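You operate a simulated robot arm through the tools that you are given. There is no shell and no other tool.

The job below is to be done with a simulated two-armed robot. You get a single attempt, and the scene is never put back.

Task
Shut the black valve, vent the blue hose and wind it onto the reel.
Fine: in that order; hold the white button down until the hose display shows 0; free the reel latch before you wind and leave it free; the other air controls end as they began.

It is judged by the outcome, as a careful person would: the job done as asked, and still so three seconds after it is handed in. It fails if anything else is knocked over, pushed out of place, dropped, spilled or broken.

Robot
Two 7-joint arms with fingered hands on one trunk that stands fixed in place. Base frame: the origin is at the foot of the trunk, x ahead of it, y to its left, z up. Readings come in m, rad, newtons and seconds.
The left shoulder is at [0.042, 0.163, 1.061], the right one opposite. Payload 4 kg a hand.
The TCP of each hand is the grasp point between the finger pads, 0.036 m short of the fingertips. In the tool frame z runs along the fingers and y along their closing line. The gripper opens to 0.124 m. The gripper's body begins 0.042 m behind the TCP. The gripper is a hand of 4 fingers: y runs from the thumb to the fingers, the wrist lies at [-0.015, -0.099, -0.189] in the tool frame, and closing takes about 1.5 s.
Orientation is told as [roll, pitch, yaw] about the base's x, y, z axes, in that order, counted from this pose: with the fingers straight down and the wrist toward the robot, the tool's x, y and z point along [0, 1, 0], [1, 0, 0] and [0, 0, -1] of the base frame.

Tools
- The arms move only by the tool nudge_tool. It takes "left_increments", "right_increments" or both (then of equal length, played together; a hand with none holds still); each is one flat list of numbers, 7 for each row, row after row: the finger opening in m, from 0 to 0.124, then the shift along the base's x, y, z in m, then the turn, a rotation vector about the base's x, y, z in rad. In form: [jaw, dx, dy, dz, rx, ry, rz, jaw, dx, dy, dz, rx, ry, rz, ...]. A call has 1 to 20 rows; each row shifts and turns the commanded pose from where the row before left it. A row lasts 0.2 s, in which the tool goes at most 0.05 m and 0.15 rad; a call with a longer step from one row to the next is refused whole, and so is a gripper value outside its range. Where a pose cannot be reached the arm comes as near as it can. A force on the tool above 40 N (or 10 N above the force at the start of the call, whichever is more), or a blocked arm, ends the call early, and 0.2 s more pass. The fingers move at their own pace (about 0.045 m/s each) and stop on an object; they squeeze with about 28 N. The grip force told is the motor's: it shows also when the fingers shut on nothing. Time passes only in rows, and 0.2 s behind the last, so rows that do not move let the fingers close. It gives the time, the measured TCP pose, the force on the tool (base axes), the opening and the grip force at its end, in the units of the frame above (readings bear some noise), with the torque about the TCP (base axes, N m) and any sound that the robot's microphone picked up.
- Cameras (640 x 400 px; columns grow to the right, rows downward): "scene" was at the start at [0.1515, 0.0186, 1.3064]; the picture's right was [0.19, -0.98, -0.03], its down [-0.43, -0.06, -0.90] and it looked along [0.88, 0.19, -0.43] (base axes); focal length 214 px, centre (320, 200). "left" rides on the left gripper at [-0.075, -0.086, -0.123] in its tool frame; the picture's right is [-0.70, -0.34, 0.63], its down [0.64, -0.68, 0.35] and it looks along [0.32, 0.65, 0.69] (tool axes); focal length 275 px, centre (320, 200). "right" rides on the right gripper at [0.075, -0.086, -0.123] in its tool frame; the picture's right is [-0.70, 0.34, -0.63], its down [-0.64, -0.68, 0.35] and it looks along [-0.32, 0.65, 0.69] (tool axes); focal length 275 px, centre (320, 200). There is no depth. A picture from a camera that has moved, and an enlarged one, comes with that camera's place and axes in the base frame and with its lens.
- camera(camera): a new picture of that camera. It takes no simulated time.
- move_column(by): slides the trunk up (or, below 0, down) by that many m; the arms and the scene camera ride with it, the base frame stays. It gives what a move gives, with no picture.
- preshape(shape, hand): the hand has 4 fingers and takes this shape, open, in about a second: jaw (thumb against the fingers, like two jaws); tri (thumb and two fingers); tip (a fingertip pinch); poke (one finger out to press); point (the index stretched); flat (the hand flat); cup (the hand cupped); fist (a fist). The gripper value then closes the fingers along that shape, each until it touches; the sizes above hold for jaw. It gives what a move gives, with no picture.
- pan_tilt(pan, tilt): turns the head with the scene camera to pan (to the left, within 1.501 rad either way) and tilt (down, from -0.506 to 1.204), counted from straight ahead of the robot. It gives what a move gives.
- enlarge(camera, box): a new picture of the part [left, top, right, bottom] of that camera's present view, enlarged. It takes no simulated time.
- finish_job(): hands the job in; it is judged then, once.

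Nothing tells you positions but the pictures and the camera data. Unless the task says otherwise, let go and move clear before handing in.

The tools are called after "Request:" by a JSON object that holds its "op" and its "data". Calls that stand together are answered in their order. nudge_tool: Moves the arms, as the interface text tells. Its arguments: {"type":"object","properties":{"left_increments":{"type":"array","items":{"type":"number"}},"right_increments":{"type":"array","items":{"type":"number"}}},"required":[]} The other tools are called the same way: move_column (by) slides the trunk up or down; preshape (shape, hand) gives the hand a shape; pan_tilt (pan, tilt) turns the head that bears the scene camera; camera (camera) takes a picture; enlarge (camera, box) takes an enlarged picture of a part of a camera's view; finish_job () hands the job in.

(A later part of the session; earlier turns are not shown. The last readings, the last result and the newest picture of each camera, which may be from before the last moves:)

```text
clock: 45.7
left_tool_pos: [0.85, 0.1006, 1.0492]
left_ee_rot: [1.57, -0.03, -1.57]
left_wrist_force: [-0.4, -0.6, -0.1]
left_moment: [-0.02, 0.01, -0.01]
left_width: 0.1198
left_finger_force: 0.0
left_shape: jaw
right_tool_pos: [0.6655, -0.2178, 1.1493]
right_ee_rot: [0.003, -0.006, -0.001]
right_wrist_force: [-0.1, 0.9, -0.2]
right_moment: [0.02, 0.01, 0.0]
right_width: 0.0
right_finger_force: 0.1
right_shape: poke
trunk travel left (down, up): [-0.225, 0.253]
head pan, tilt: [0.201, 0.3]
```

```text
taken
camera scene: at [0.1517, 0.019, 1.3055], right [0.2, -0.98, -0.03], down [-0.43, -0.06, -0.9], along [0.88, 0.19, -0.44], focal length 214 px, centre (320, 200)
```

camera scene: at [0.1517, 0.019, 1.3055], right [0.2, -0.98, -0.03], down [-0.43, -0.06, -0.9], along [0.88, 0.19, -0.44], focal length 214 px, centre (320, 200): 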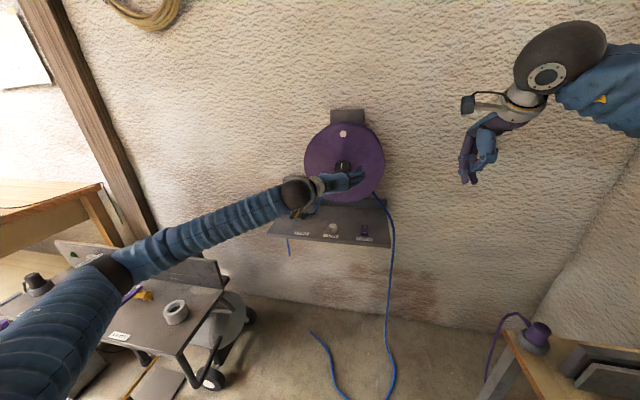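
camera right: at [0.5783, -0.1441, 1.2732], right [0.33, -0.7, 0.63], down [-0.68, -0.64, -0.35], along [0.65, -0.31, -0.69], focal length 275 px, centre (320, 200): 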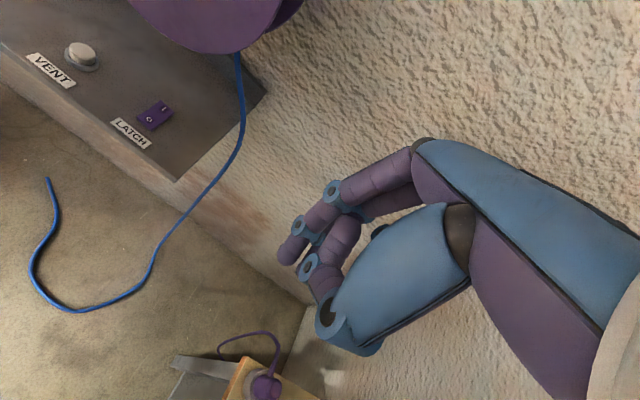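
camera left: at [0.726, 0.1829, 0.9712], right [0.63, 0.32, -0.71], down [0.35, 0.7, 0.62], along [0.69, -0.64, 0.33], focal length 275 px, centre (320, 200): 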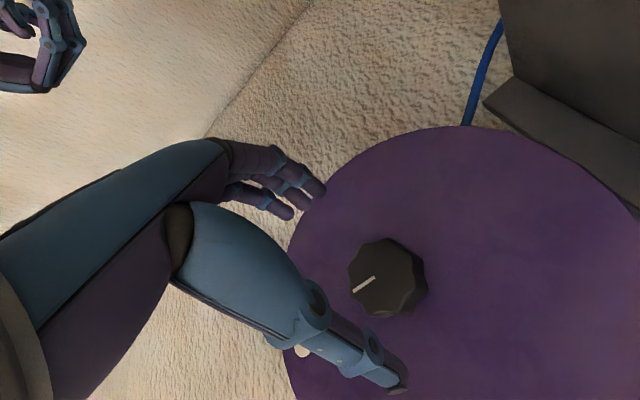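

It reaches +1.54 rad of roll without trouble. I test further.

Request:
{"op": "nudge_tool", "data": {"left_increments": [0.12, 0, 0, 0, 0.14, 0, 0, 0.12, 0, 0, 0, 0.14, 0, 0, 0.12, 0, 0, 0, 0.14, 0, 0, 0.12, 0, 0, 0, 0.14, 0, 0, 0.12, 0, 0, 0, 0.14, 0, 0, 0.12, 0, 0, 0, 0.14, 0, 0, 0.12, 0, 0, 0, 0.14, 0, 0, 0.12, 0, 0, 0, 0, 0, 0]}}

Request:
{"op": "camera", "data": {"camera": "scene"}}

Request:
{"op": "camera", "data": {"camera": "left"}}

```text
clock: 47.5
left_tool_pos: [0.8506, 0.0998, 1.0507]
left_ee_rot: [1.571, 0.95, -1.569]
left_wrist_force: [0.0, 0.0, 0.2]
left_moment: [-0.04, -0.01, 0.01]
left_width: 0.1197
left_finger_force: 0.0
left_shape: jaw
right_tool_pos: [0.6654, -0.219, 1.15]
right_ee_rot: [0.003, -0.006, -0.001]
right_wrist_force: [0.5, -0.4, 0.3]
right_moment: [0.0, 0.02, 0.02]
right_width: 0.0
right_finger_force: 0.1
right_shape: poke
trunk travel left (down, up): [-0.225, 0.253]
head pan, tilt: [0.201, 0.3]
```

```text
taken
camera scene: at [0.1513, 0.0191, 1.3056], right [0.2, -0.98, -0.03], down [-0.43, -0.06, -0.9], along [0.88, 0.19, -0.44], focal length 214 px, centre (320, 200)
```

scene: 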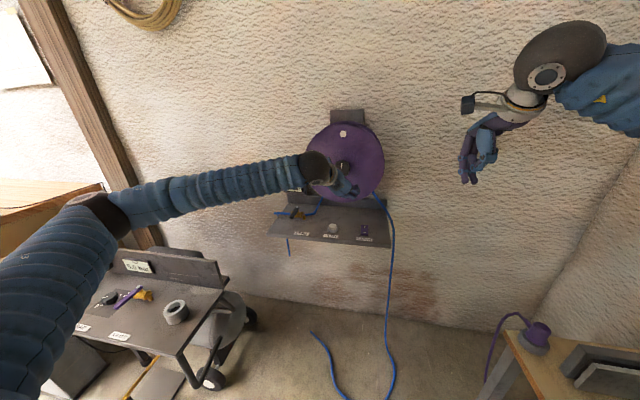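

```text
taken
camera left: at [0.7256, 0.2099, 1.0754], right [0.63, 0.76, -0.13], down [0.35, -0.13, 0.93], along [0.69, -0.63, -0.35], focal length 275 px, centre (320, 200)
```

left: 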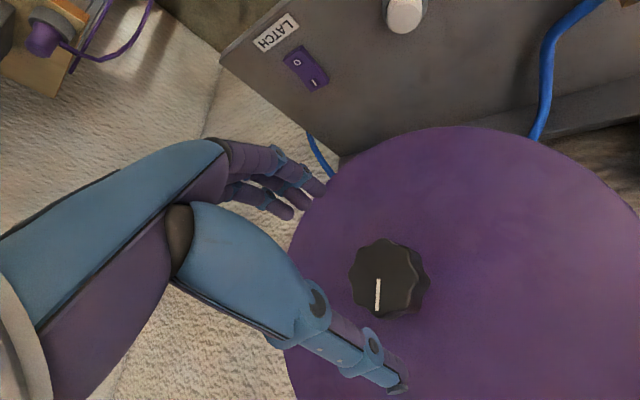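

Roll +2.5 rad is reachable and the knob stays centred on the tool axis (face at x≈0.938). I advance carefully around the knob from here.

Request:
{"op": "nudge_tool", "data": {"left_increments": [0.09, 0.02, 0, -0.001, 0, 0, 0, 0.09, 0.02, 0, -0.001, 0, 0, 0, 0.09, 0.01, 0, 0, 0, 0, 0, 0.09, 0.005, 0, 0, 0, 0, 0, 0.09, 0.005, 0, 0, 0, 0, 0, 0.09, 0.005, 0, 0, 0, 0, 0, 0.09, 0, 0, 0, 0, 0, 0]}}

Request:
{"op": "camera", "data": {"camera": "left"}}

Request:
{"op": "enlarge", "data": {"camera": "scene", "box": [280, 110, 400, 220]}}

```text
clock: 49.1
left_tool_pos: [0.9143, 0.1008, 1.0475]
left_ee_rot: [1.572, 0.95, -1.573]
left_wrist_force: [-0.4, -0.3, -0.3]
left_moment: [0.0, 0.0, -0.02]
left_width: 0.0901
left_finger_force: 0.1
left_shape: jaw
right_tool_pos: [0.6644, -0.2193, 1.1493]
right_ee_rot: [0.004, -0.004, -0.002]
right_wrist_force: [0.4, -0.5, 0.1]
right_moment: [0.03, 0.02, 0.0]
right_width: 0.0003
right_finger_force: 0.0
right_shape: poke
trunk travel left (down, up): [-0.225, 0.253]
head pan, tilt: [0.201, 0.3]
```

```text
taken
camera left: at [0.7905, 0.2097, 1.0727], right [0.63, 0.76, -0.13], down [0.35, -0.13, 0.93], along [0.69, -0.63, -0.34], focal length 275 px, centre (320, 200)
```

left: 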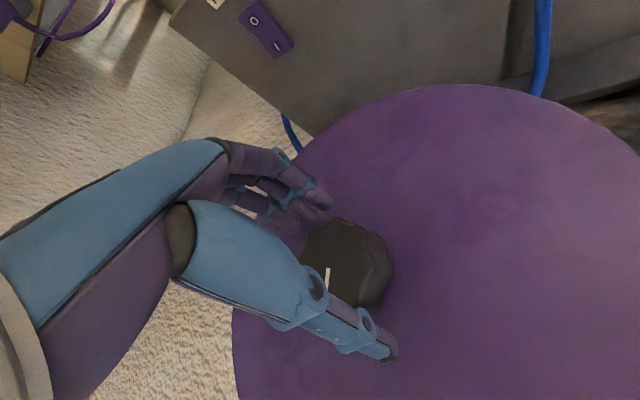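

```text
3.64 times, centred on (340, 165) of scene
camera zoom: at [0.1513, 0.0188, 1.3057], right [0.2, -0.98, -0.03], down [-0.43, -0.06, -0.9], along [0.88, 0.19, -0.44], focal length 780 px, centre (247, 327)
```

zoom: 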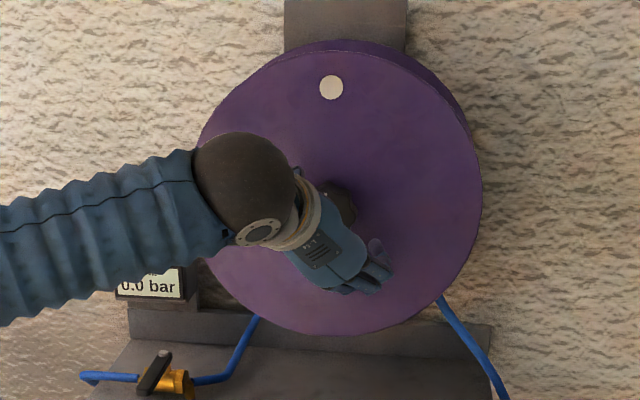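

Request:
{"op": "nudge_tool", "data": {"left_increments": [0.09, 0.004, 0, 0, 0, 0, 0, 0.09, 0.004, 0, 0, 0, 0, 0, 0.09, 0.004, 0, 0, 0, 0, 0, 0.09, 0, 0, 0, 0, 0, 0]}}

Request:
{"op": "camera", "data": {"camera": "left"}}

```text
clock: 50.1
left_tool_pos: [0.9265, 0.0981, 1.0476]
left_ee_rot: [1.57, 0.949, -1.571]
left_wrist_force: [-0.4, 0.1, 0.1]
left_moment: [-0.02, -0.01, 0.03]
left_width: 0.0902
left_finger_force: 0.1
left_shape: jaw
right_tool_pos: [0.6649, -0.2193, 1.1491]
right_ee_rot: [0.004, -0.005, -0.001]
right_wrist_force: [-0.7, 0.4, 0.3]
right_moment: [0.0, -0.01, -0.01]
right_width: 0.0
right_finger_force: 0.1
right_shape: poke
trunk travel left (down, up): [-0.225, 0.253]
head pan, tilt: [0.201, 0.3]
```

```text
taken
camera left: at [0.8023, 0.2087, 1.0732], right [0.63, 0.76, -0.13], down [0.35, -0.13, 0.93], along [0.69, -0.63, -0.34], focal length 275 px, centre (320, 200)
```

left: 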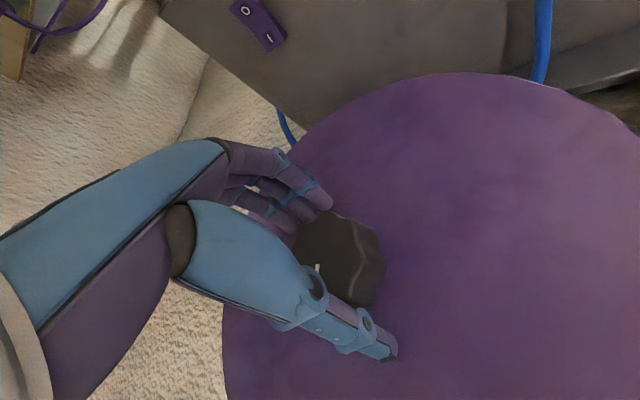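

The fingertips overlap the knob by about 2.5 cm without touching the disc. I advance a little more and close on the knob.

Request:
{"op": "nudge_tool", "data": {"left_increments": [0.09, 0.003, 0.001, 0, 0, 0, 0, 0.09, 0.003, 0, 0, 0, 0, 0, 0.09, 0, 0, 0, 0, 0, 0, 0.03, 0, 0, 0, 0, 0, 0, 0.03, 0, 0, 0, 0, 0, 0, 0.03, 0, 0, 0, 0, 0, 0, 0.03, 0, 0, 0, 0, 0, 0, 0.03, 0, 0, 0, 0, 0, 0]}}

Request:
{"op": "camera", "data": {"camera": "left"}}

Request:
{"op": "enlarge", "data": {"camera": "scene", "box": [280, 110, 400, 220]}}

```text
clock: 51.9
left_tool_pos: [0.9326, 0.1027, 1.0513]
left_ee_rot: [1.573, 0.949, -1.568]
left_wrist_force: [2.2, 5.1, 8.3]
left_moment: [0.09, -0.04, 0.05]
left_width: 0.0637
left_finger_force: 28.3
left_shape: jaw
right_tool_pos: [0.664, -0.2177, 1.1489]
right_ee_rot: [0.004, -0.008, -0.002]
right_wrist_force: [0.0, -0.2, -0.4]
right_moment: [-0.02, -0.02, 0.02]
right_width: 0.0
right_finger_force: 0.0
right_shape: poke
trunk travel left (down, up): [-0.225, 0.253]
head pan, tilt: [0.201, 0.3]
```

```text
taken
camera left: at [0.8082, 0.2116, 1.0744], right [0.63, 0.76, -0.13], down [0.34, -0.13, 0.93], along [0.69, -0.63, -0.34], focal length 275 px, centre (320, 200)
```

left: 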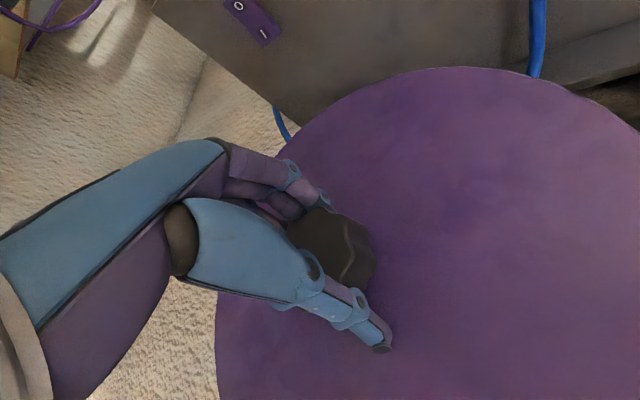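

```text
3.64 times, centred on (340, 165) of scene
camera zoom: at [0.1509, 0.0192, 1.3058], right [0.2, -0.98, -0.03], down [-0.43, -0.06, -0.9], along [0.88, 0.19, -0.44], focal length 780 px, centre (247, 327)
```

zoom: 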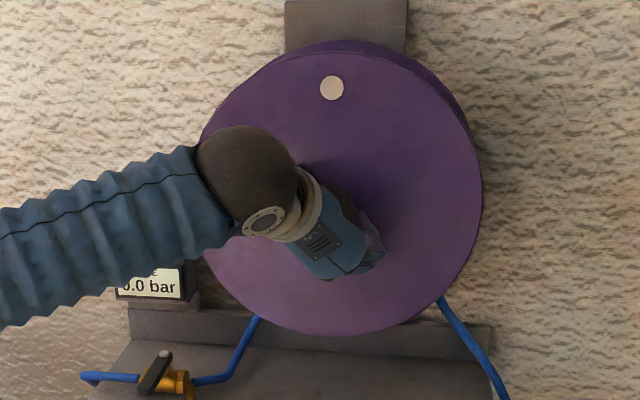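

The knob is gripped (0.064 m). I correct the centring by a few mm and begin turning counter-clockwise (about −x), checking the disc mark and forces.

Request:
{"op": "nudge_tool", "data": {"left_increments": [0.03, 0, 0.003, 0.003, 0, 0, 0, 0.03, 0, 0, 0, -0.08, 0, 0, 0.03, 0, 0, 0, -0.1, 0, 0, 0.03, 0, 0, 0, -0.1, 0, 0, 0.03, 0, 0, 0, -0.1, 0, 0, 0.03, 0, 0, 0, -0.1, 0, 0, 0.03, 0, 0, 0, -0.1, 0, 0]}}

Request:
{"op": "camera", "data": {"camera": "scene"}}

Request:
{"op": "enlarge", "data": {"camera": "scene", "box": [280, 110, 400, 220]}}

```text
clock: 53.5
left_tool_pos: [0.9345, 0.1062, 1.0463]
left_ee_rot: [1.565, 0.368, -1.57]
left_wrist_force: [-8.2, 13.8, -17.8]
left_moment: [2.3, 1.26, 0.19]
left_width: 0.0635
left_finger_force: 27.8
left_shape: jaw
right_tool_pos: [0.6657, -0.217, 1.1485]
right_ee_rot: [0.002, -0.003, -0.002]
right_wrist_force: [0.5, 1.1, -0.1]
right_moment: [-0.02, 0.02, 0.04]
right_width: 0.0
right_finger_force: 0.0
right_shape: poke
trunk travel left (down, up): [-0.225, 0.253]
head pan, tilt: [0.201, 0.3]
```

```text
taken
camera scene: at [0.1525, 0.0201, 1.3052], right [0.2, -0.98, -0.03], down [-0.43, -0.06, -0.9], along [0.88, 0.19, -0.44], focal length 214 px, centre (320, 200)
```

scene: 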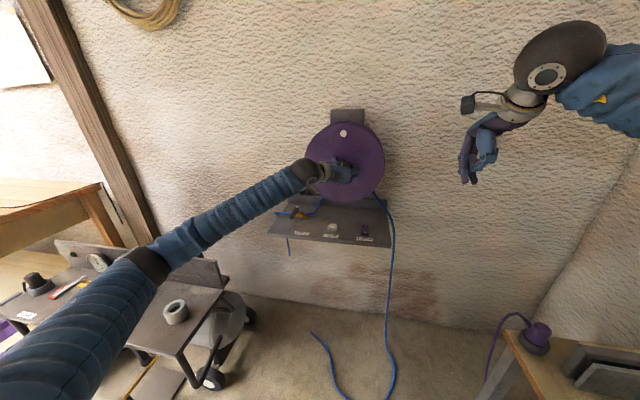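

```text
3.64 times, centred on (340, 165) of scene
camera zoom: at [0.1525, 0.0201, 1.3052], right [0.2, -0.98, -0.03], down [-0.43, -0.06, -0.9], along [0.88, 0.19, -0.44], focal length 780 px, centre (247, 327)
```

zoom: 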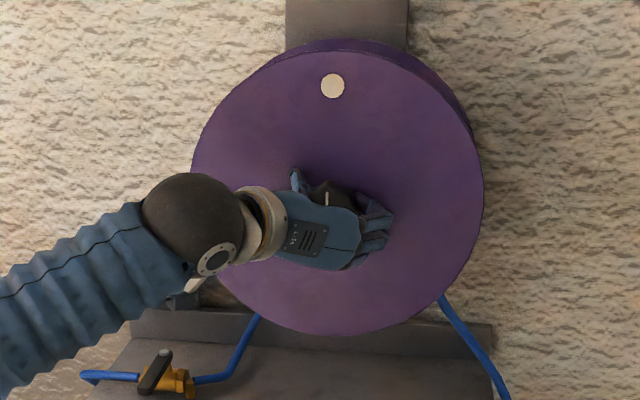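

The disc did not turn; the fingers slipped round the knob (about 2.3 N m). I check the latch state and grip closely.

Request:
{"op": "enlarge", "data": {"camera": "scene", "box": [340, 215, 390, 255]}}

Request:
{"op": "camera", "data": {"camera": "left"}}

Request:
{"op": "enlarge", "data": {"camera": "right", "box": [100, 60, 220, 140]}}

```text
10.00 times, centred on (365, 235) of scene
camera zoom: at [0.1525, 0.0201, 1.3052], right [0.2, -0.98, -0.03], down [-0.43, -0.06, -0.9], along [0.88, 0.19, -0.44], focal length 2145 px, centre (-130, -150)
```

zoom: 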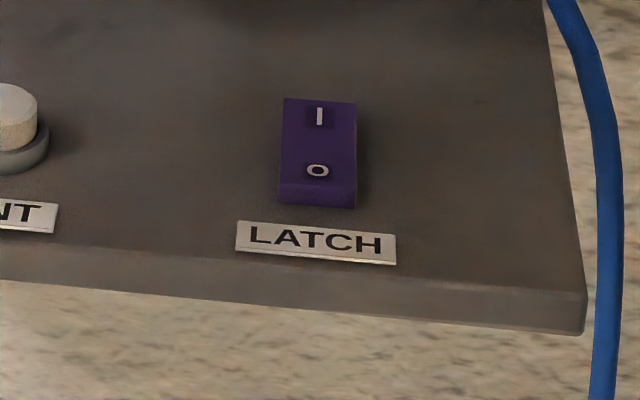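

```text
taken
camera left: at [0.8092, 0.211, 1.0085], right [0.63, 0.57, -0.53], down [0.35, 0.41, 0.84], along [0.69, -0.72, 0.06], focal length 275 px, centre (320, 200)
```

left: 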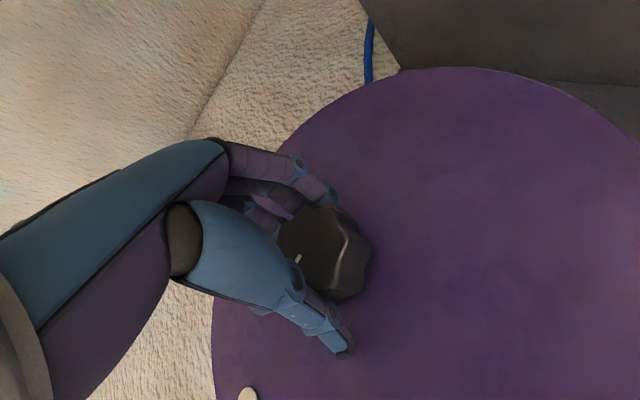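

```text
5.00 times, centred on (160, 100) of right
camera zoom: at [0.5798, -0.1418, 1.2722], right [0.33, -0.7, 0.63], down [-0.68, -0.64, -0.35], along [0.65, -0.31, -0.69], focal length 1376 px, centre (1120, 700)
```

zoom: 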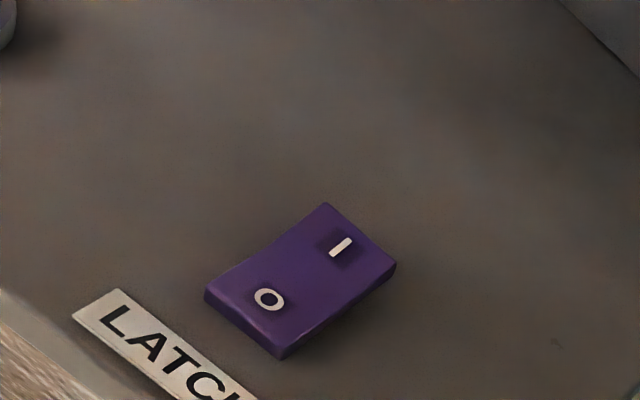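

The rocker is fully flipped (I high, O low). I test whether the reel moves in the opposite direction, a little.

Request:
{"op": "nudge_tool", "data": {"left_increments": [0.03, 0, 0, 0, 0.1, 0, 0, 0.03, 0, 0, 0, 0.1, 0, 0, 0.03, 0, 0, 0, 0.1, 0, 0, 0.03, 0, 0, 0, 0.1, 0, 0, 0.03, 0, 0, 0, 0, 0, 0]}}

Request:
{"op": "enlarge", "data": {"camera": "scene", "box": [280, 110, 400, 220]}}

Request:
{"op": "camera", "data": {"camera": "left"}}

```text
clock: 54.7
left_tool_pos: [0.9329, 0.1027, 1.0532]
left_ee_rot: [1.575, 0.769, -1.567]
left_wrist_force: [6.1, 0.5, 5.6]
left_moment: [-0.07, -0.54, 0.79]
left_width: 0.064
left_finger_force: 27.2
left_shape: jaw
right_tool_pos: [0.6643, -0.2188, 1.1497]
right_ee_rot: [0.004, -0.006, -0.001]
right_wrist_force: [0.1, 0.1, -0.1]
right_moment: [0.01, 0.0, -0.01]
right_width: 0.0001
right_finger_force: 0.0
right_shape: poke
trunk travel left (down, up): [-0.225, 0.253]
head pan, tilt: [0.201, 0.3]
```

```text
3.64 times, centred on (340, 165) of scene
camera zoom: at [0.1513, 0.0186, 1.3059], right [0.2, -0.98, -0.03], down [-0.43, -0.06, -0.9], along [0.88, 0.19, -0.44], focal length 780 px, centre (247, 327)
```

zoom: 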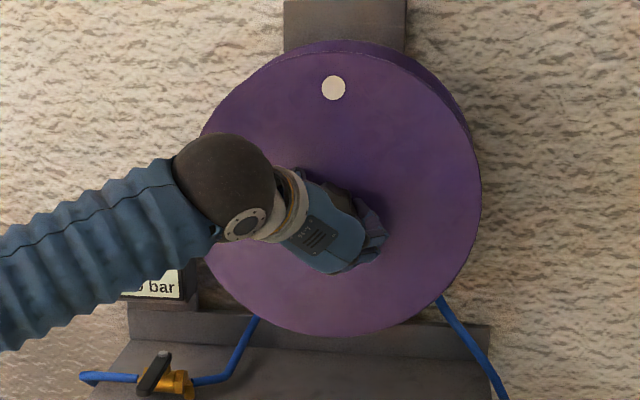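

```text
taken
camera left: at [0.8087, 0.2152, 1.0581], right [0.63, 0.73, -0.26], down [0.34, 0.04, 0.94], along [0.69, -0.69, -0.22], focal length 275 px, centre (320, 200)
```

left: 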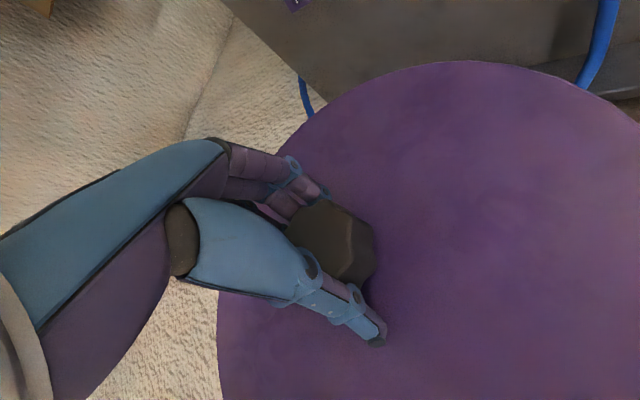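

Request:
{"op": "nudge_tool", "data": {"left_increments": [0.03, 0, 0, 0, 0.1, 0, 0, 0.03, 0, 0, 0, 0.1, 0, 0, 0.03, 0, 0, 0, 0.1, 0, 0, 0.03, 0, 0, 0, 0, 0, 0]}}

Request:
{"op": "enlarge", "data": {"camera": "scene", "box": [280, 110, 400, 220]}}

Request:
{"op": "camera", "data": {"camera": "left"}}

```text
clock: 55.7
left_tool_pos: [0.9331, 0.1025, 1.0522]
left_ee_rot: [1.576, 1.069, -1.565]
left_wrist_force: [20.7, -6.1, 22.2]
left_moment: [-0.09, -0.79, 0.44]
left_width: 0.0634
left_finger_force: 27.9
left_shape: jaw
right_tool_pos: [0.6645, -0.2204, 1.1497]
right_ee_rot: [0.004, -0.003, -0.003]
right_wrist_force: [-0.4, -1.0, 0.5]
right_moment: [0.03, -0.01, -0.01]
right_width: 0.0
right_finger_force: 0.1
right_shape: poke
trunk travel left (down, up): [-0.225, 0.253]
head pan, tilt: [0.201, 0.3]
```

```text
3.64 times, centred on (340, 165) of scene
camera zoom: at [0.1513, 0.018, 1.3059], right [0.2, -0.98, -0.03], down [-0.43, -0.06, -0.9], along [0.88, 0.19, -0.44], focal length 780 px, centre (247, 327)
```

zoom: 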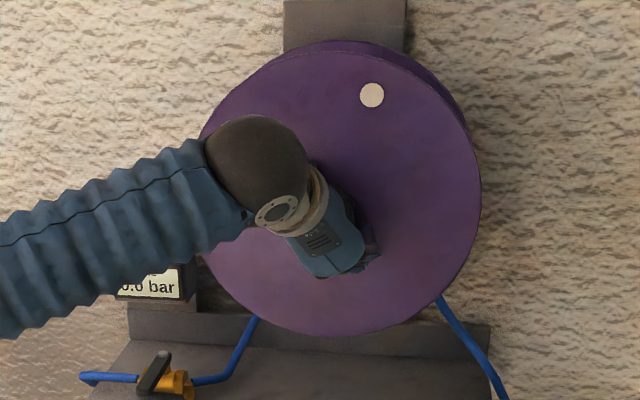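

```text
taken
camera left: at [0.8082, 0.2079, 1.0909], right [0.63, 0.77, -0.04], down [0.34, -0.24, 0.91], along [0.69, -0.59, -0.42], focal length 275 px, centre (320, 200)
```

left: 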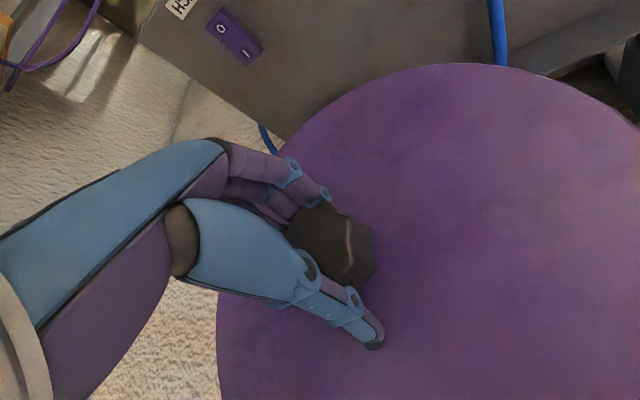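

Clockwise turns freely: the disc mark moved about 0.37 rad, while the other way is a stop. I check whether the hose on the floor is getting shorter.

Request:
{"op": "enlarge", "data": {"camera": "scene", "box": [290, 240, 450, 400]}}

Request:
{"op": "camera", "data": {"camera": "right"}}

```text
2.50 times, centred on (370, 320) of scene
camera zoom: at [0.1513, 0.018, 1.3059], right [0.2, -0.98, -0.03], down [-0.43, -0.06, -0.9], along [0.88, 0.19, -0.44], focal length 536 px, centre (195, -100)
```

zoom: 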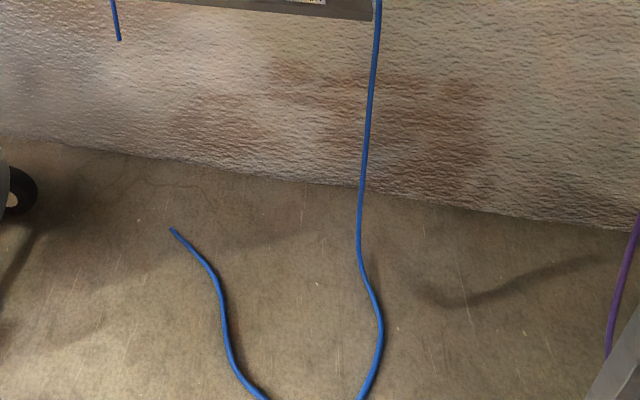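

```text
taken
camera right: at [0.5786, -0.1441, 1.2732], right [0.33, -0.7, 0.63], down [-0.68, -0.64, -0.35], along [0.65, -0.31, -0.69], focal length 275 px, centre (320, 200)
```

right: 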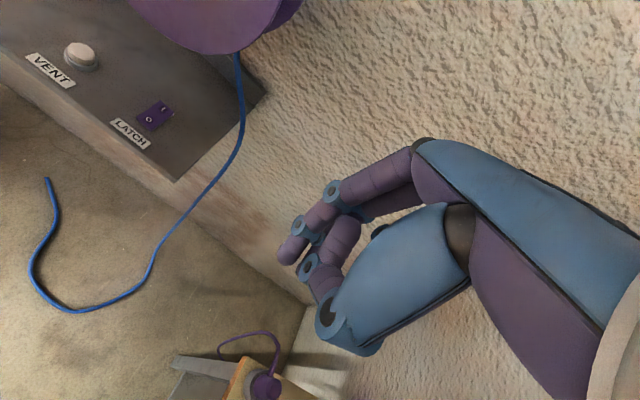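

Request:
{"op": "nudge_tool", "data": {"left_increments": [0.03, 0, 0, 0, 0.1, 0, 0, 0.03, 0, 0, 0, 0.1, 0, 0, 0.03, 0, 0, 0, 0.1, 0, 0, 0.03, 0, 0, 0, 0.1, 0, 0, 0.03, 0, 0, 0, 0, 0, 0]}}

Request:
{"op": "enlarge", "data": {"camera": "scene", "box": [280, 110, 400, 220]}}

Request:
{"op": "camera", "data": {"camera": "right"}}

```text
clock: 56.8
left_tool_pos: [0.9329, 0.1018, 1.0523]
left_ee_rot: [1.621, 1.468, -1.526]
left_wrist_force: [15.5, -12.4, 11.3]
left_moment: [-0.04, -0.31, 0.13]
left_width: 0.0628
left_finger_force: 27.9
left_shape: jaw
right_tool_pos: [0.6655, -0.2195, 1.1473]
right_ee_rot: [0.003, -0.003, -0.002]
right_wrist_force: [0.7, 0.9, 0.1]
right_moment: [-0.02, 0.03, 0.0]
right_width: 0.0002
right_finger_force: 0.1
right_shape: poke
trunk travel left (down, up): [-0.225, 0.253]
head pan, tilt: [0.201, 0.3]
stopped in row 5 (left hand): the force on the tool passed its limit at 42 N (the readings are from after the stop); the commanded pose is now the measured one
```

```text
3.64 times, centred on (340, 165) of scene
camera zoom: at [0.1517, 0.0181, 1.3051], right [0.2, -0.98, -0.03], down [-0.43, -0.06, -0.9], along [0.88, 0.19, -0.44], focal length 780 px, centre (247, 327)
```

zoom: 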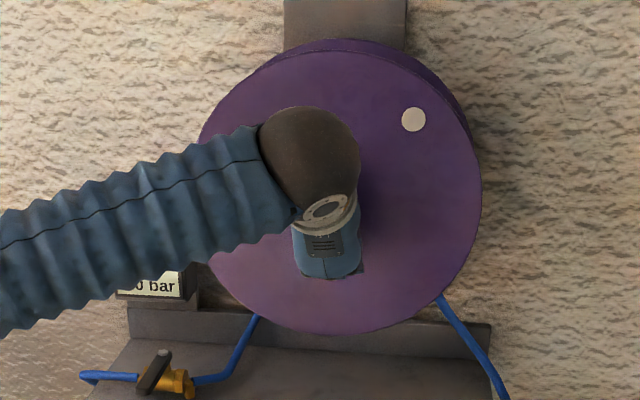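

```text
taken
camera right: at [0.5789, -0.1439, 1.2722], right [0.33, -0.7, 0.63], down [-0.68, -0.64, -0.35], along [0.65, -0.31, -0.69], focal length 275 px, centre (320, 200)
```

right: 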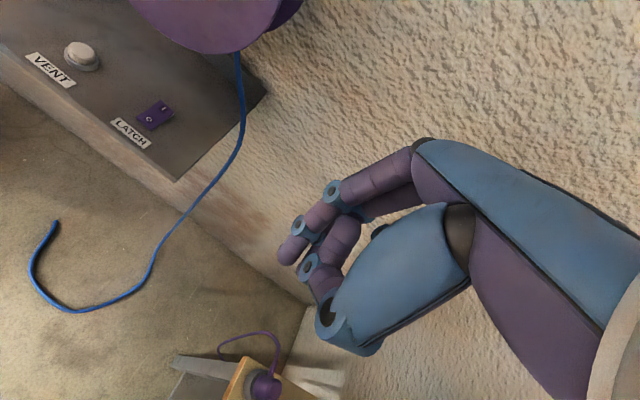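

The hose end on the floor has moved in, so clockwise is winding. I open the fingers, roll the hand back, and repeat as strokes.

Request:
{"op": "nudge_tool", "data": {"left_increments": [0.095, 0, 0, 0, 0, 0, 0, 0.095, 0, 0, 0, 0, 0, 0, 0.095, 0, 0, 0, 0, 0, 0, 0.095, 0, 0, 0, -0.14, 0, 0, 0.095, 0, 0, 0, -0.14, 0, 0, 0.095, 0, 0, 0, -0.14, 0, 0, 0.095, 0, 0, 0, -0.14, 0, 0, 0.095, 0, 0, 0, -0.14, 0, 0, 0.095, 0, 0, 0, -0.14, 0, 0, 0.095, 0, 0, 0, -0.14, 0, 0, 0.095, 0, 0, 0, -0.14, 0, 0, 0.095, 0, 0, 0, -0.14, 0, 0, 0.095, 0, 0, 0, -0.14, 0, 0, 0.095, 0, 0, 0, -0.14, 0, 0, 0.095, 0, 0, 0, -0.14, 0, 0, 0.095, 0, 0, 0, -0.14, 0, 0]}}

Request:
{"op": "enlarge", "data": {"camera": "scene", "box": [280, 110, 400, 220]}}

Request:
{"op": "camera", "data": {"camera": "left"}}

```text
clock: 60.2
left_tool_pos: [0.932, 0.1037, 1.0506]
left_ee_rot: [1.572, -0.353, -1.568]
left_wrist_force: [0.6, -0.6, 1.0]
left_moment: [0.0, 0.01, 0.0]
left_width: 0.0951
left_finger_force: 0.2
left_shape: jaw
right_tool_pos: [0.6644, -0.2207, 1.149]
right_ee_rot: [0.004, -0.004, -0.002]
right_wrist_force: [0.1, 0.7, -0.9]
right_moment: [0.0, 0.01, 0.01]
right_width: 0.0002
right_finger_force: 0.1
right_shape: poke
trunk travel left (down, up): [-0.225, 0.253]
head pan, tilt: [0.201, 0.3]
```

```text
3.64 times, centred on (340, 165) of scene
camera zoom: at [0.1517, 0.0186, 1.3055], right [0.2, -0.98, -0.03], down [-0.43, -0.06, -0.9], along [0.88, 0.19, -0.44], focal length 780 px, centre (247, 327)
```

zoom: 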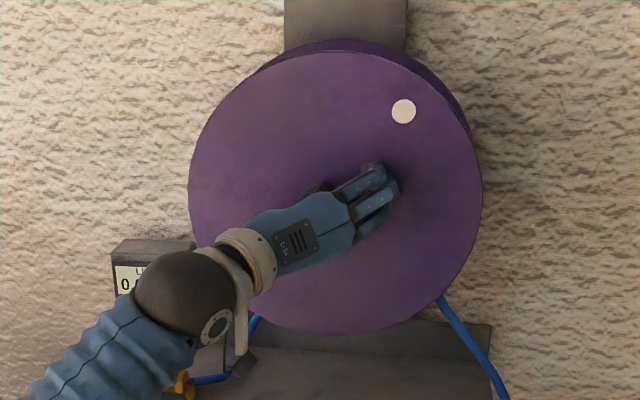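

```text
taken
camera left: at [0.8081, 0.1564, 0.951], right [0.63, 0.08, -0.77], down [0.34, 0.86, 0.37], along [0.69, -0.5, 0.52], focal length 275 px, centre (320, 200)
```

left: 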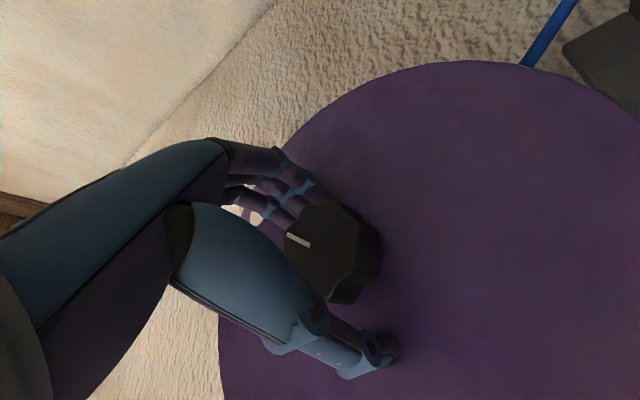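

Request:
{"op": "nudge_tool", "data": {"left_increments": [0.095, 0, 0, 0, -0.14, 0, 0, 0.095, 0, 0, 0, -0.14, 0, 0, 0.095, 0, 0, 0, -0.14, 0, 0, 0.095, 0, 0, 0, -0.14, 0, 0, 0.095, 0, 0, 0, -0.14, 0, 0, 0.095, 0, 0, 0, -0.14, 0, 0, 0.095, 0, 0, 0, -0.14, 0, 0, 0.095, 0, 0, 0, -0.14, 0, 0, 0.095, 0, 0, 0, -0.14, 0, 0, 0.095, 0, 0, 0, -0.14, 0, 0, 0.095, 0, 0, 0, 0, 0, 0]}}

Request:
{"op": "enlarge", "data": {"camera": "scene", "box": [280, 110, 400, 220]}}

Request:
{"op": "camera", "data": {"camera": "left"}}

```text
clock: 62.6
left_tool_pos: [0.9344, 0.1354, 1.0468]
left_ee_rot: [-1.597, -1.453, 1.635]
left_wrist_force: [-37.5, 3.3, -6.2]
left_moment: [0.16, -0.87, 0.02]
left_width: 0.0912
left_finger_force: 0.0
left_shape: jaw
right_tool_pos: [0.661, -0.22, 1.1504]
right_ee_rot: [0.003, -0.007, -0.003]
right_wrist_force: [0.6, 0.3, -1.0]
right_moment: [0.0, 0.01, -0.01]
right_width: 0.0
right_finger_force: 0.1
right_shape: poke
trunk travel left (down, up): [-0.225, 0.253]
head pan, tilt: [0.201, 0.3]
```

```text
3.64 times, centred on (340, 165) of scene
camera zoom: at [0.1482, 0.0184, 1.3059], right [0.2, -0.98, -0.03], down [-0.43, -0.06, -0.9], along [0.88, 0.19, -0.43], focal length 780 px, centre (247, 327)
```

zoom: 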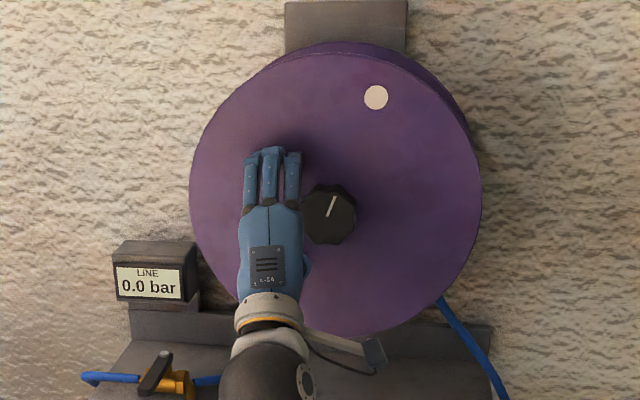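

```text
taken
camera left: at [0.8137, 0.0452, 0.9692], right [0.66, -0.71, -0.25], down [0.33, 0.57, -0.75], along [0.68, 0.41, 0.61], focal length 275 px, centre (320, 200)
```

left: 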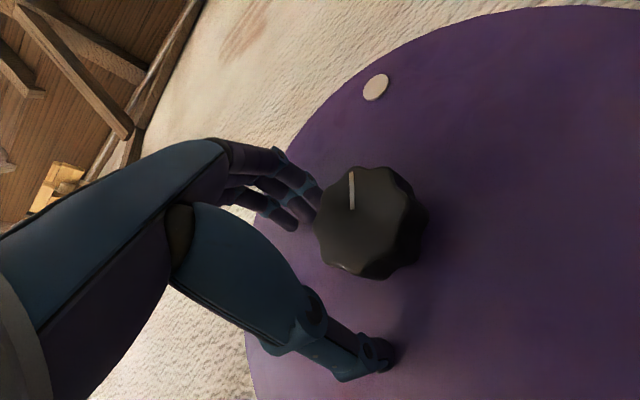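

At this end of the range the left arm can't hold the axis and drifted sideways, pressing on the disc. I retract a little and roll back to a reachable angle.

Request:
{"op": "nudge_tool", "data": {"left_increments": [0.095, -0.03, 0, 0, 0, 0, 0, 0.095, -0.03, 0, 0, 0, 0, 0, 0.095, 0, 0, 0, 0.14, 0, 0, 0.095, 0, 0, 0, 0.14, 0, 0, 0.095, 0, 0, 0, 0.14, 0, 0, 0.095, 0, 0, 0, 0.14, 0, 0, 0.095, 0, 0, 0, 0, 0, 0]}}

Request:
{"op": "enlarge", "data": {"camera": "scene", "box": [280, 110, 400, 220]}}

Request:
{"op": "camera", "data": {"camera": "left"}}

```text
clock: 64.2
left_tool_pos: [0.8704, 0.1016, 1.0505]
left_ee_rot: [1.565, -1.19, -1.563]
left_wrist_force: [0.0, -0.1, 0.1]
left_moment: [-0.03, 0.01, -0.01]
left_width: 0.0947
left_finger_force: 0.1
left_shape: jaw
right_tool_pos: [0.6646, -0.22, 1.1497]
right_ee_rot: [0.003, -0.005, -0.003]
right_wrist_force: [-0.1, 0.4, 0.0]
right_moment: [0.01, -0.02, 0.02]
right_width: 0.0001
right_finger_force: 0.0
right_shape: poke
trunk travel left (down, up): [-0.225, 0.253]
head pan, tilt: [0.201, 0.3]
```

```text
3.64 times, centred on (340, 165) of scene
camera zoom: at [0.1514, 0.018, 1.3056], right [0.2, -0.98, -0.03], down [-0.43, -0.06, -0.9], along [0.88, 0.19, -0.44], focal length 780 px, centre (247, 327)
```

zoom: 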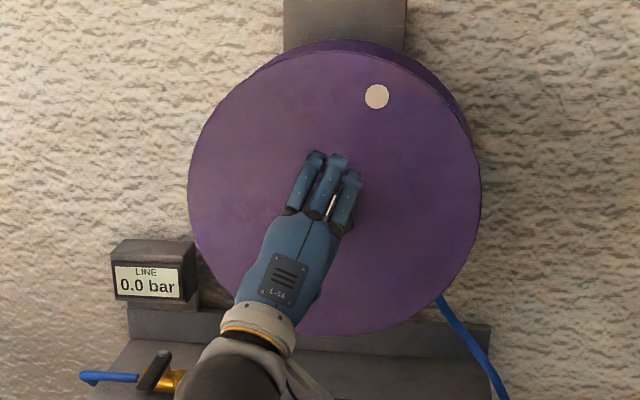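

```text
taken
camera left: at [0.7477, 0.0628, 0.9434], right [0.63, -0.52, -0.57], down [0.34, 0.85, -0.39], along [0.69, 0.05, 0.72], focal length 275 px, centre (320, 200)
```

left: 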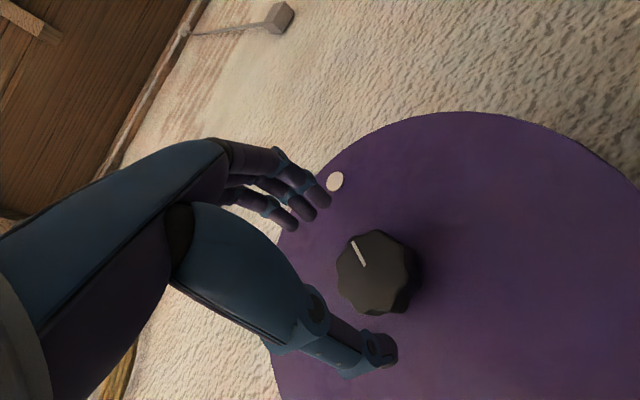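

The arm holds the axis fine at roll ≈+0.38. I re-approach the knob here, grip, and make a first full clockwise stroke.

Request:
{"op": "nudge_tool", "data": {"left_increments": [0.095, 0.03, 0.0005, 0.001, 0.05, 0, 0, 0.095, 0.02, 0, 0, 0.05, 0, 0, 0.095, 0.012, 0, 0, 0, 0, 0, 0.03, 0, 0, 0, 0, 0, 0, 0.03, 0, 0, 0, 0, 0, 0, 0.03, 0, 0, 0, 0, 0, 0, 0.03, 0, 0, 0, 0, 0, 0, 0.03, 0, 0, 0, 0, 0, 0]}}

Request:
{"op": "camera", "data": {"camera": "left"}}

```text
clock: 66.0
left_tool_pos: [0.9321, 0.1047, 1.0499]
left_ee_rot: [1.56, -1.09, -1.56]
left_wrist_force: [-19.3, 8.8, -19.8]
left_moment: [0.06, -0.28, -0.34]
left_width: 0.0707
left_finger_force: 28.3
left_shape: jaw
right_tool_pos: [0.6654, -0.218, 1.1487]
right_ee_rot: [0.001, -0.004, 0.0]
right_wrist_force: [-0.8, 0.1, -0.5]
right_moment: [0.0, 0.01, 0.0]
right_width: 0.0
right_finger_force: 0.1
right_shape: poke
trunk travel left (down, up): [-0.225, 0.253]
head pan, tilt: [0.201, 0.3]
```

```text
taken
camera left: at [0.8079, 0.0766, 0.9389], right [0.63, -0.46, -0.62], down [0.34, 0.89, -0.31], along [0.7, -0.02, 0.72], focal length 275 px, centre (320, 200)
```

left: 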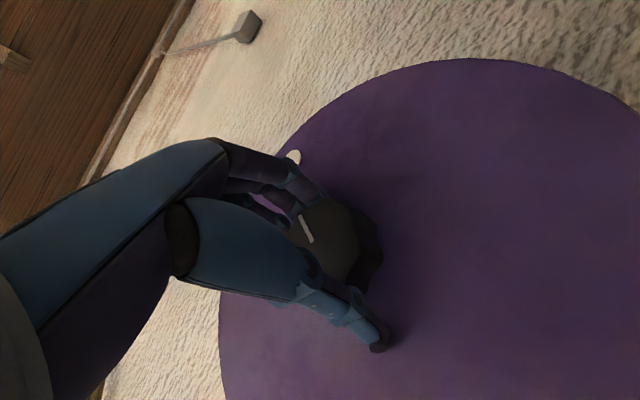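

Request:
{"op": "nudge_tool", "data": {"left_increments": [0.03, -0.004, 0.002, -0.003, 0, 0, 0, 0.03, 0, 0, 0, 0.1, 0, 0, 0.03, 0, 0, 0, 0.14, 0, 0, 0.03, 0, 0, 0, 0.14, 0, 0, 0.03, 0, 0, 0, 0.14, 0, 0, 0.03, 0, 0, 0, 0.14, 0, 0, 0.03, 0, 0, 0, 0.14, 0, 0]}}

Request:
{"op": "enlarge", "data": {"camera": "scene", "box": [280, 110, 400, 220]}}

```text
clock: 67.6
left_tool_pos: [0.9311, 0.1067, 1.0504]
left_ee_rot: [1.572, -0.289, -1.569]
left_wrist_force: [20.0, 11.1, 10.8]
left_moment: [-0.11, -0.24, -0.23]
left_width: 0.0716
left_finger_force: 27.8
left_shape: jaw
right_tool_pos: [0.6652, -0.2195, 1.1491]
right_ee_rot: [0.001, -0.005, -0.002]
right_wrist_force: [-1.1, -0.1, 0.3]
right_moment: [0.02, 0.0, -0.01]
right_width: 0.0
right_finger_force: 0.1
right_shape: poke
trunk travel left (down, up): [-0.225, 0.253]
head pan, tilt: [0.201, 0.3]
```

```text
3.64 times, centred on (340, 165) of scene
camera zoom: at [0.152, 0.0193, 1.3058], right [0.2, -0.98, -0.03], down [-0.43, -0.06, -0.9], along [0.88, 0.19, -0.44], focal length 780 px, centre (247, 327)
```

zoom: 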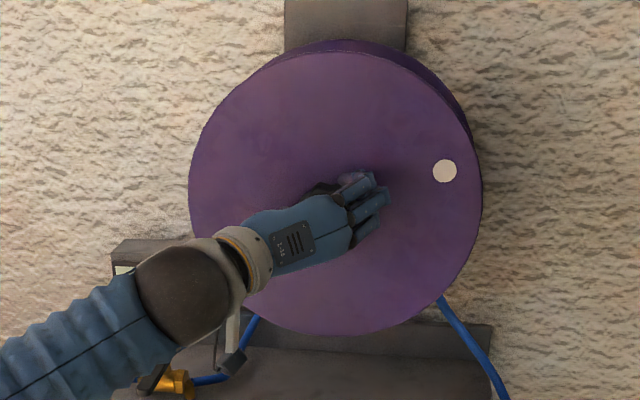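

The reel follows well. I continue the stroke.

Request:
{"op": "nudge_tool", "data": {"left_increments": [0.03, 0.002, 0.001, 0.001, 0.14, 0, 0, 0.03, 0, 0, 0, 0.14, 0, 0, 0.03, 0, 0, 0, 0.14, 0, 0, 0.03, 0, 0, 0.001, 0.14, 0, 0, 0.03, 0, 0, 0, 0.14, 0, 0, 0.03, 0, 0, 0.001, 0.14, 0, 0, 0.03, 0, 0, 0, 0.14, 0, 0, 0.03, 0, 0, 0, 0.14, 0, 0, 0.03, 0, 0, 0, 0.14, 0, 0, 0.03, 0, 0, 0, 0.14, 0, 0, 0.03, 0, 0, 0, 0.14, 0, 0]}}

Request:
{"op": "camera", "data": {"camera": "scene"}}

Request:
{"op": "camera", "data": {"camera": "right"}}

```text
clock: 70.0
left_tool_pos: [0.9315, 0.1024, 1.0547]
left_ee_rot: [1.587, 1.255, -1.56]
left_wrist_force: [14.7, -21.3, 28.0]
left_moment: [-0.22, 0.14, -0.34]
left_width: 0.0713
left_finger_force: 27.5
left_shape: jaw
right_tool_pos: [0.6641, -0.2218, 1.1497]
right_ee_rot: [0.005, -0.007, -0.004]
right_wrist_force: [0.2, 0.3, -0.7]
right_moment: [0.01, -0.01, 0.0]
right_width: 0.0
right_finger_force: 0.1
right_shape: poke
trunk travel left (down, up): [-0.225, 0.253]
head pan, tilt: [0.201, 0.3]
```

```text
taken
camera scene: at [0.1503, 0.0163, 1.3059], right [0.2, -0.98, -0.03], down [-0.43, -0.06, -0.9], along [0.88, 0.19, -0.43], focal length 214 px, centre (320, 200)
```

scene: 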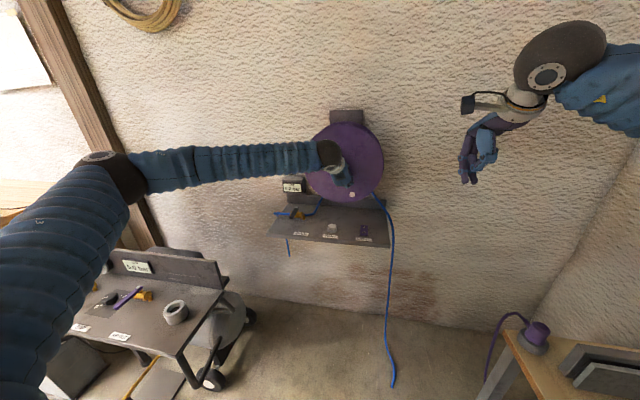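

```text
taken
camera right: at [0.5776, -0.1459, 1.2734], right [0.33, -0.7, 0.63], down [-0.68, -0.64, -0.35], along [0.65, -0.31, -0.69], focal length 275 px, centre (320, 200)
```

right: 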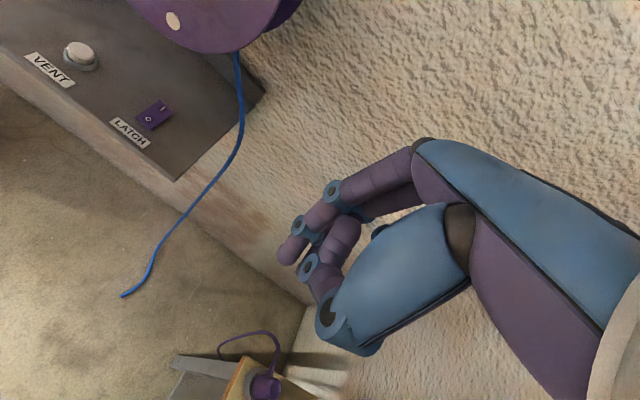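

Nearly 3 rad wound; only a short piece is left on the floor. The grip centre sits ~5 mm off the TCP, which I'll compensate for. I open and roll back for the next stroke.

Request:
{"op": "nudge_tool", "data": {"left_increments": [0.095, 0, 0, 0, 0, 0, 0, 0.095, 0, 0, 0, 0, 0, 0, 0.095, -0.0055, 0, -0.0035, 0, 0, 0, 0.095, 0, 0, 0, -0.1376, 0, 0, 0.095, 0, 0, 0, -0.1376, 0, 0, 0.095, 0, 0, 0, -0.1376, 0, 0, 0.095, 0, 0, 0, -0.1376, 0, 0, 0.095, 0, 0, 0, -0.1376, 0, 0, 0.095, 0, 0, 0, -0.1376, 0, 0, 0.095, 0, 0, 0, -0.1376, 0, 0, 0.095, 0, 0, 0, -0.1376, 0, 0, 0.095, 0, 0, 0, -0.1376, 0, 0, 0.095, 0, 0, 0, -0.1376, 0, 0, 0.095, 0, 0, 0, -0.1376, 0, 0, 0.095, 0, 0, 0, -0.1376, 0, 0, 0.095, 0, 0, 0, -0.1376, 0, 0, 0.095, 0, 0, 0, -0.1376, 0, 0, 0.095, 0, 0, 0, -0.1376, 0, 0, 0.095, 0, 0, 0, -0.1376, 0, 0, 0.095, 0, 0, 0, -0.1376, 0, 0]}}

Request:
{"op": "enlarge", "data": {"camera": "scene", "box": [280, 110, 400, 220]}}

Request:
{"op": "camera", "data": {"camera": "left"}}

```text
clock: 74.2
left_tool_pos: [0.9267, 0.1077, 1.0488]
left_ee_rot: [1.568, -1.091, -1.565]
left_wrist_force: [0.4, 0.3, 0.1]
left_moment: [0.0, 0.04, -0.04]
left_width: 0.0946
left_finger_force: 0.0
left_shape: jaw
right_tool_pos: [0.665, -0.219, 1.1495]
right_ee_rot: [0.004, -0.006, -0.002]
right_wrist_force: [0.3, 0.0, -0.6]
right_moment: [0.0, -0.01, 0.04]
right_width: 0.0002
right_finger_force: 0.1
right_shape: poke
trunk travel left (down, up): [-0.225, 0.253]
head pan, tilt: [0.201, 0.3]
```

```text
3.64 times, centred on (340, 165) of scene
camera zoom: at [0.1514, 0.0182, 1.3056], right [0.2, -0.98, -0.03], down [-0.43, -0.06, -0.9], along [0.88, 0.19, -0.44], focal length 780 px, centre (247, 327)
```

zoom: 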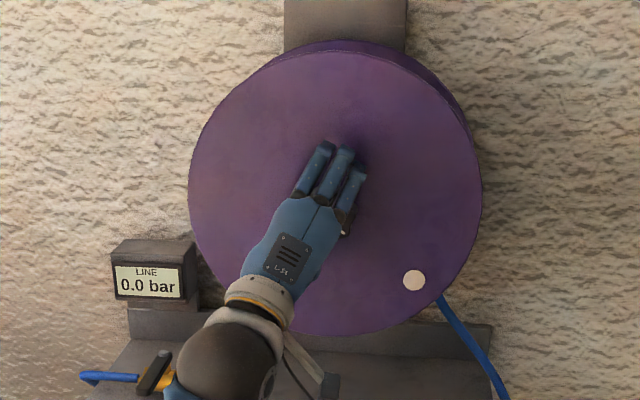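

```text
taken
camera left: at [0.8025, 0.0785, 0.9377], right [0.63, -0.46, -0.62], down [0.34, 0.89, -0.31], along [0.69, -0.02, 0.72], focal length 275 px, centre (320, 200)
```

left: 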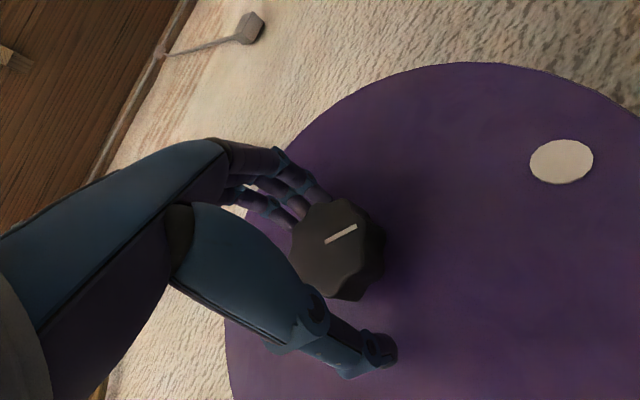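

The reel slipped back ~0.5 rad, likely dragged by the fingers on the way back, so I'll open wider next time. Now I re-centre, grip and make the next stroke.

Request:
{"op": "nudge_tool", "data": {"left_increments": [0.095, 0.005, -0.005, -0.005, 0, 0, 0, 0.03, 0, 0, 0, 0, 0, 0, 0.03, 0, 0, 0, 0, 0, 0, 0.03, 0, 0, 0, 0, 0, 0, 0.03, 0, 0, 0, 0, 0, 0, 0.03, 0, 0.0004, 0.0006, 0.14, 0, 0, 0.03, 0, 0.0004, 0.0006, 0.14, 0, 0, 0.03, 0, 0.0004, 0.0006, 0.14, 0, 0, 0.03, 0, 0.0004, 0.0006, 0.14, 0, 0, 0.03, 0, 0.0004, 0.0006, 0.14, 0, 0, 0.03, 0, 0.0004, 0.0006, 0.14, 0, 0, 0.03, 0, 0.0004, 0.0006, 0.14, 0, 0, 0.03, 0, 0.0004, 0.0006, 0.14, 0, 0, 0.03, 0, -0.0004, 0.0006, 0.14, 0, 0, 0.03, 0, -0.0004, 0.0006, 0.14, 0, 0, 0.03, 0, -0.0004, 0.0006, 0.14, 0, 0, 0.03, 0, -0.0004, 0.0006, 0.14, 0, 0, 0.03, 0, -0.0004, 0.0006, 0.14, 0, 0, 0.03, 0, -0.0004, 0.0006, 0.14, 0, 0, 0.03, 0, -0.0004, 0.0006, 0.14, 0, 0]}}

Request:
{"op": "enlarge", "data": {"camera": "scene", "box": [280, 110, 400, 220]}}

Request:
{"op": "camera", "data": {"camera": "right"}}

```text
clock: 78.4
left_tool_pos: [0.931, 0.1026, 1.0536]
left_ee_rot: [1.577, 1.01, -1.563]
left_wrist_force: [16.1, 19.9, 17.3]
left_moment: [0.08, -0.38, 0.21]
left_width: 0.0701
left_finger_force: 27.4
left_shape: jaw
right_tool_pos: [0.6641, -0.218, 1.1508]
right_ee_rot: [0.002, -0.004, 0.0]
right_wrist_force: [0.6, -0.2, -0.1]
right_moment: [-0.01, -0.03, 0.01]
right_width: 0.0001
right_finger_force: 0.1
right_shape: poke
trunk travel left (down, up): [-0.225, 0.253]
head pan, tilt: [0.201, 0.3]
```

```text
3.64 times, centred on (340, 165) of scene
camera zoom: at [0.1511, 0.0201, 1.3058], right [0.2, -0.98, -0.03], down [-0.43, -0.06, -0.9], along [0.88, 0.19, -0.44], focal length 780 px, centre (247, 327)
```

zoom: 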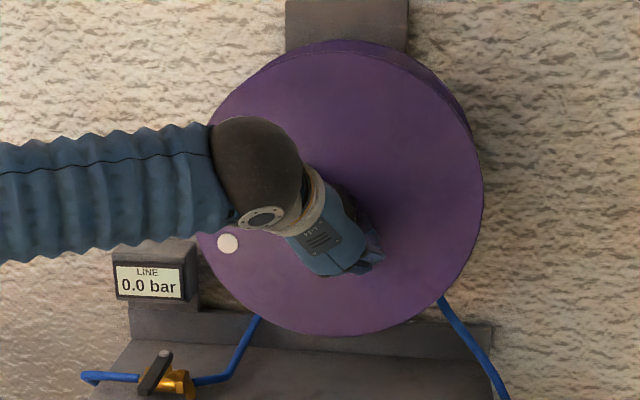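

```text
taken
camera right: at [0.5785, -0.142, 1.2735], right [0.33, -0.7, 0.63], down [-0.68, -0.64, -0.35], along [0.65, -0.31, -0.69], focal length 275 px, centre (320, 200)
```

right: 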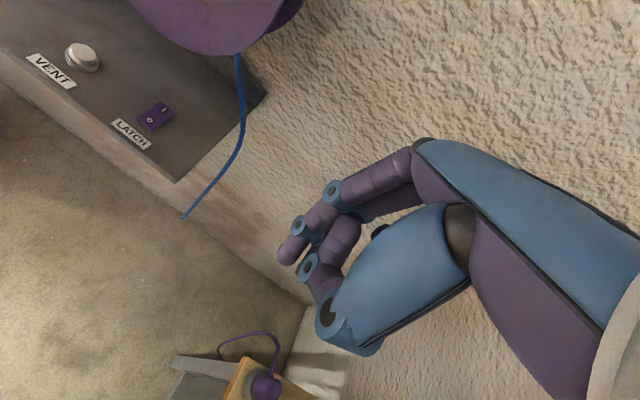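

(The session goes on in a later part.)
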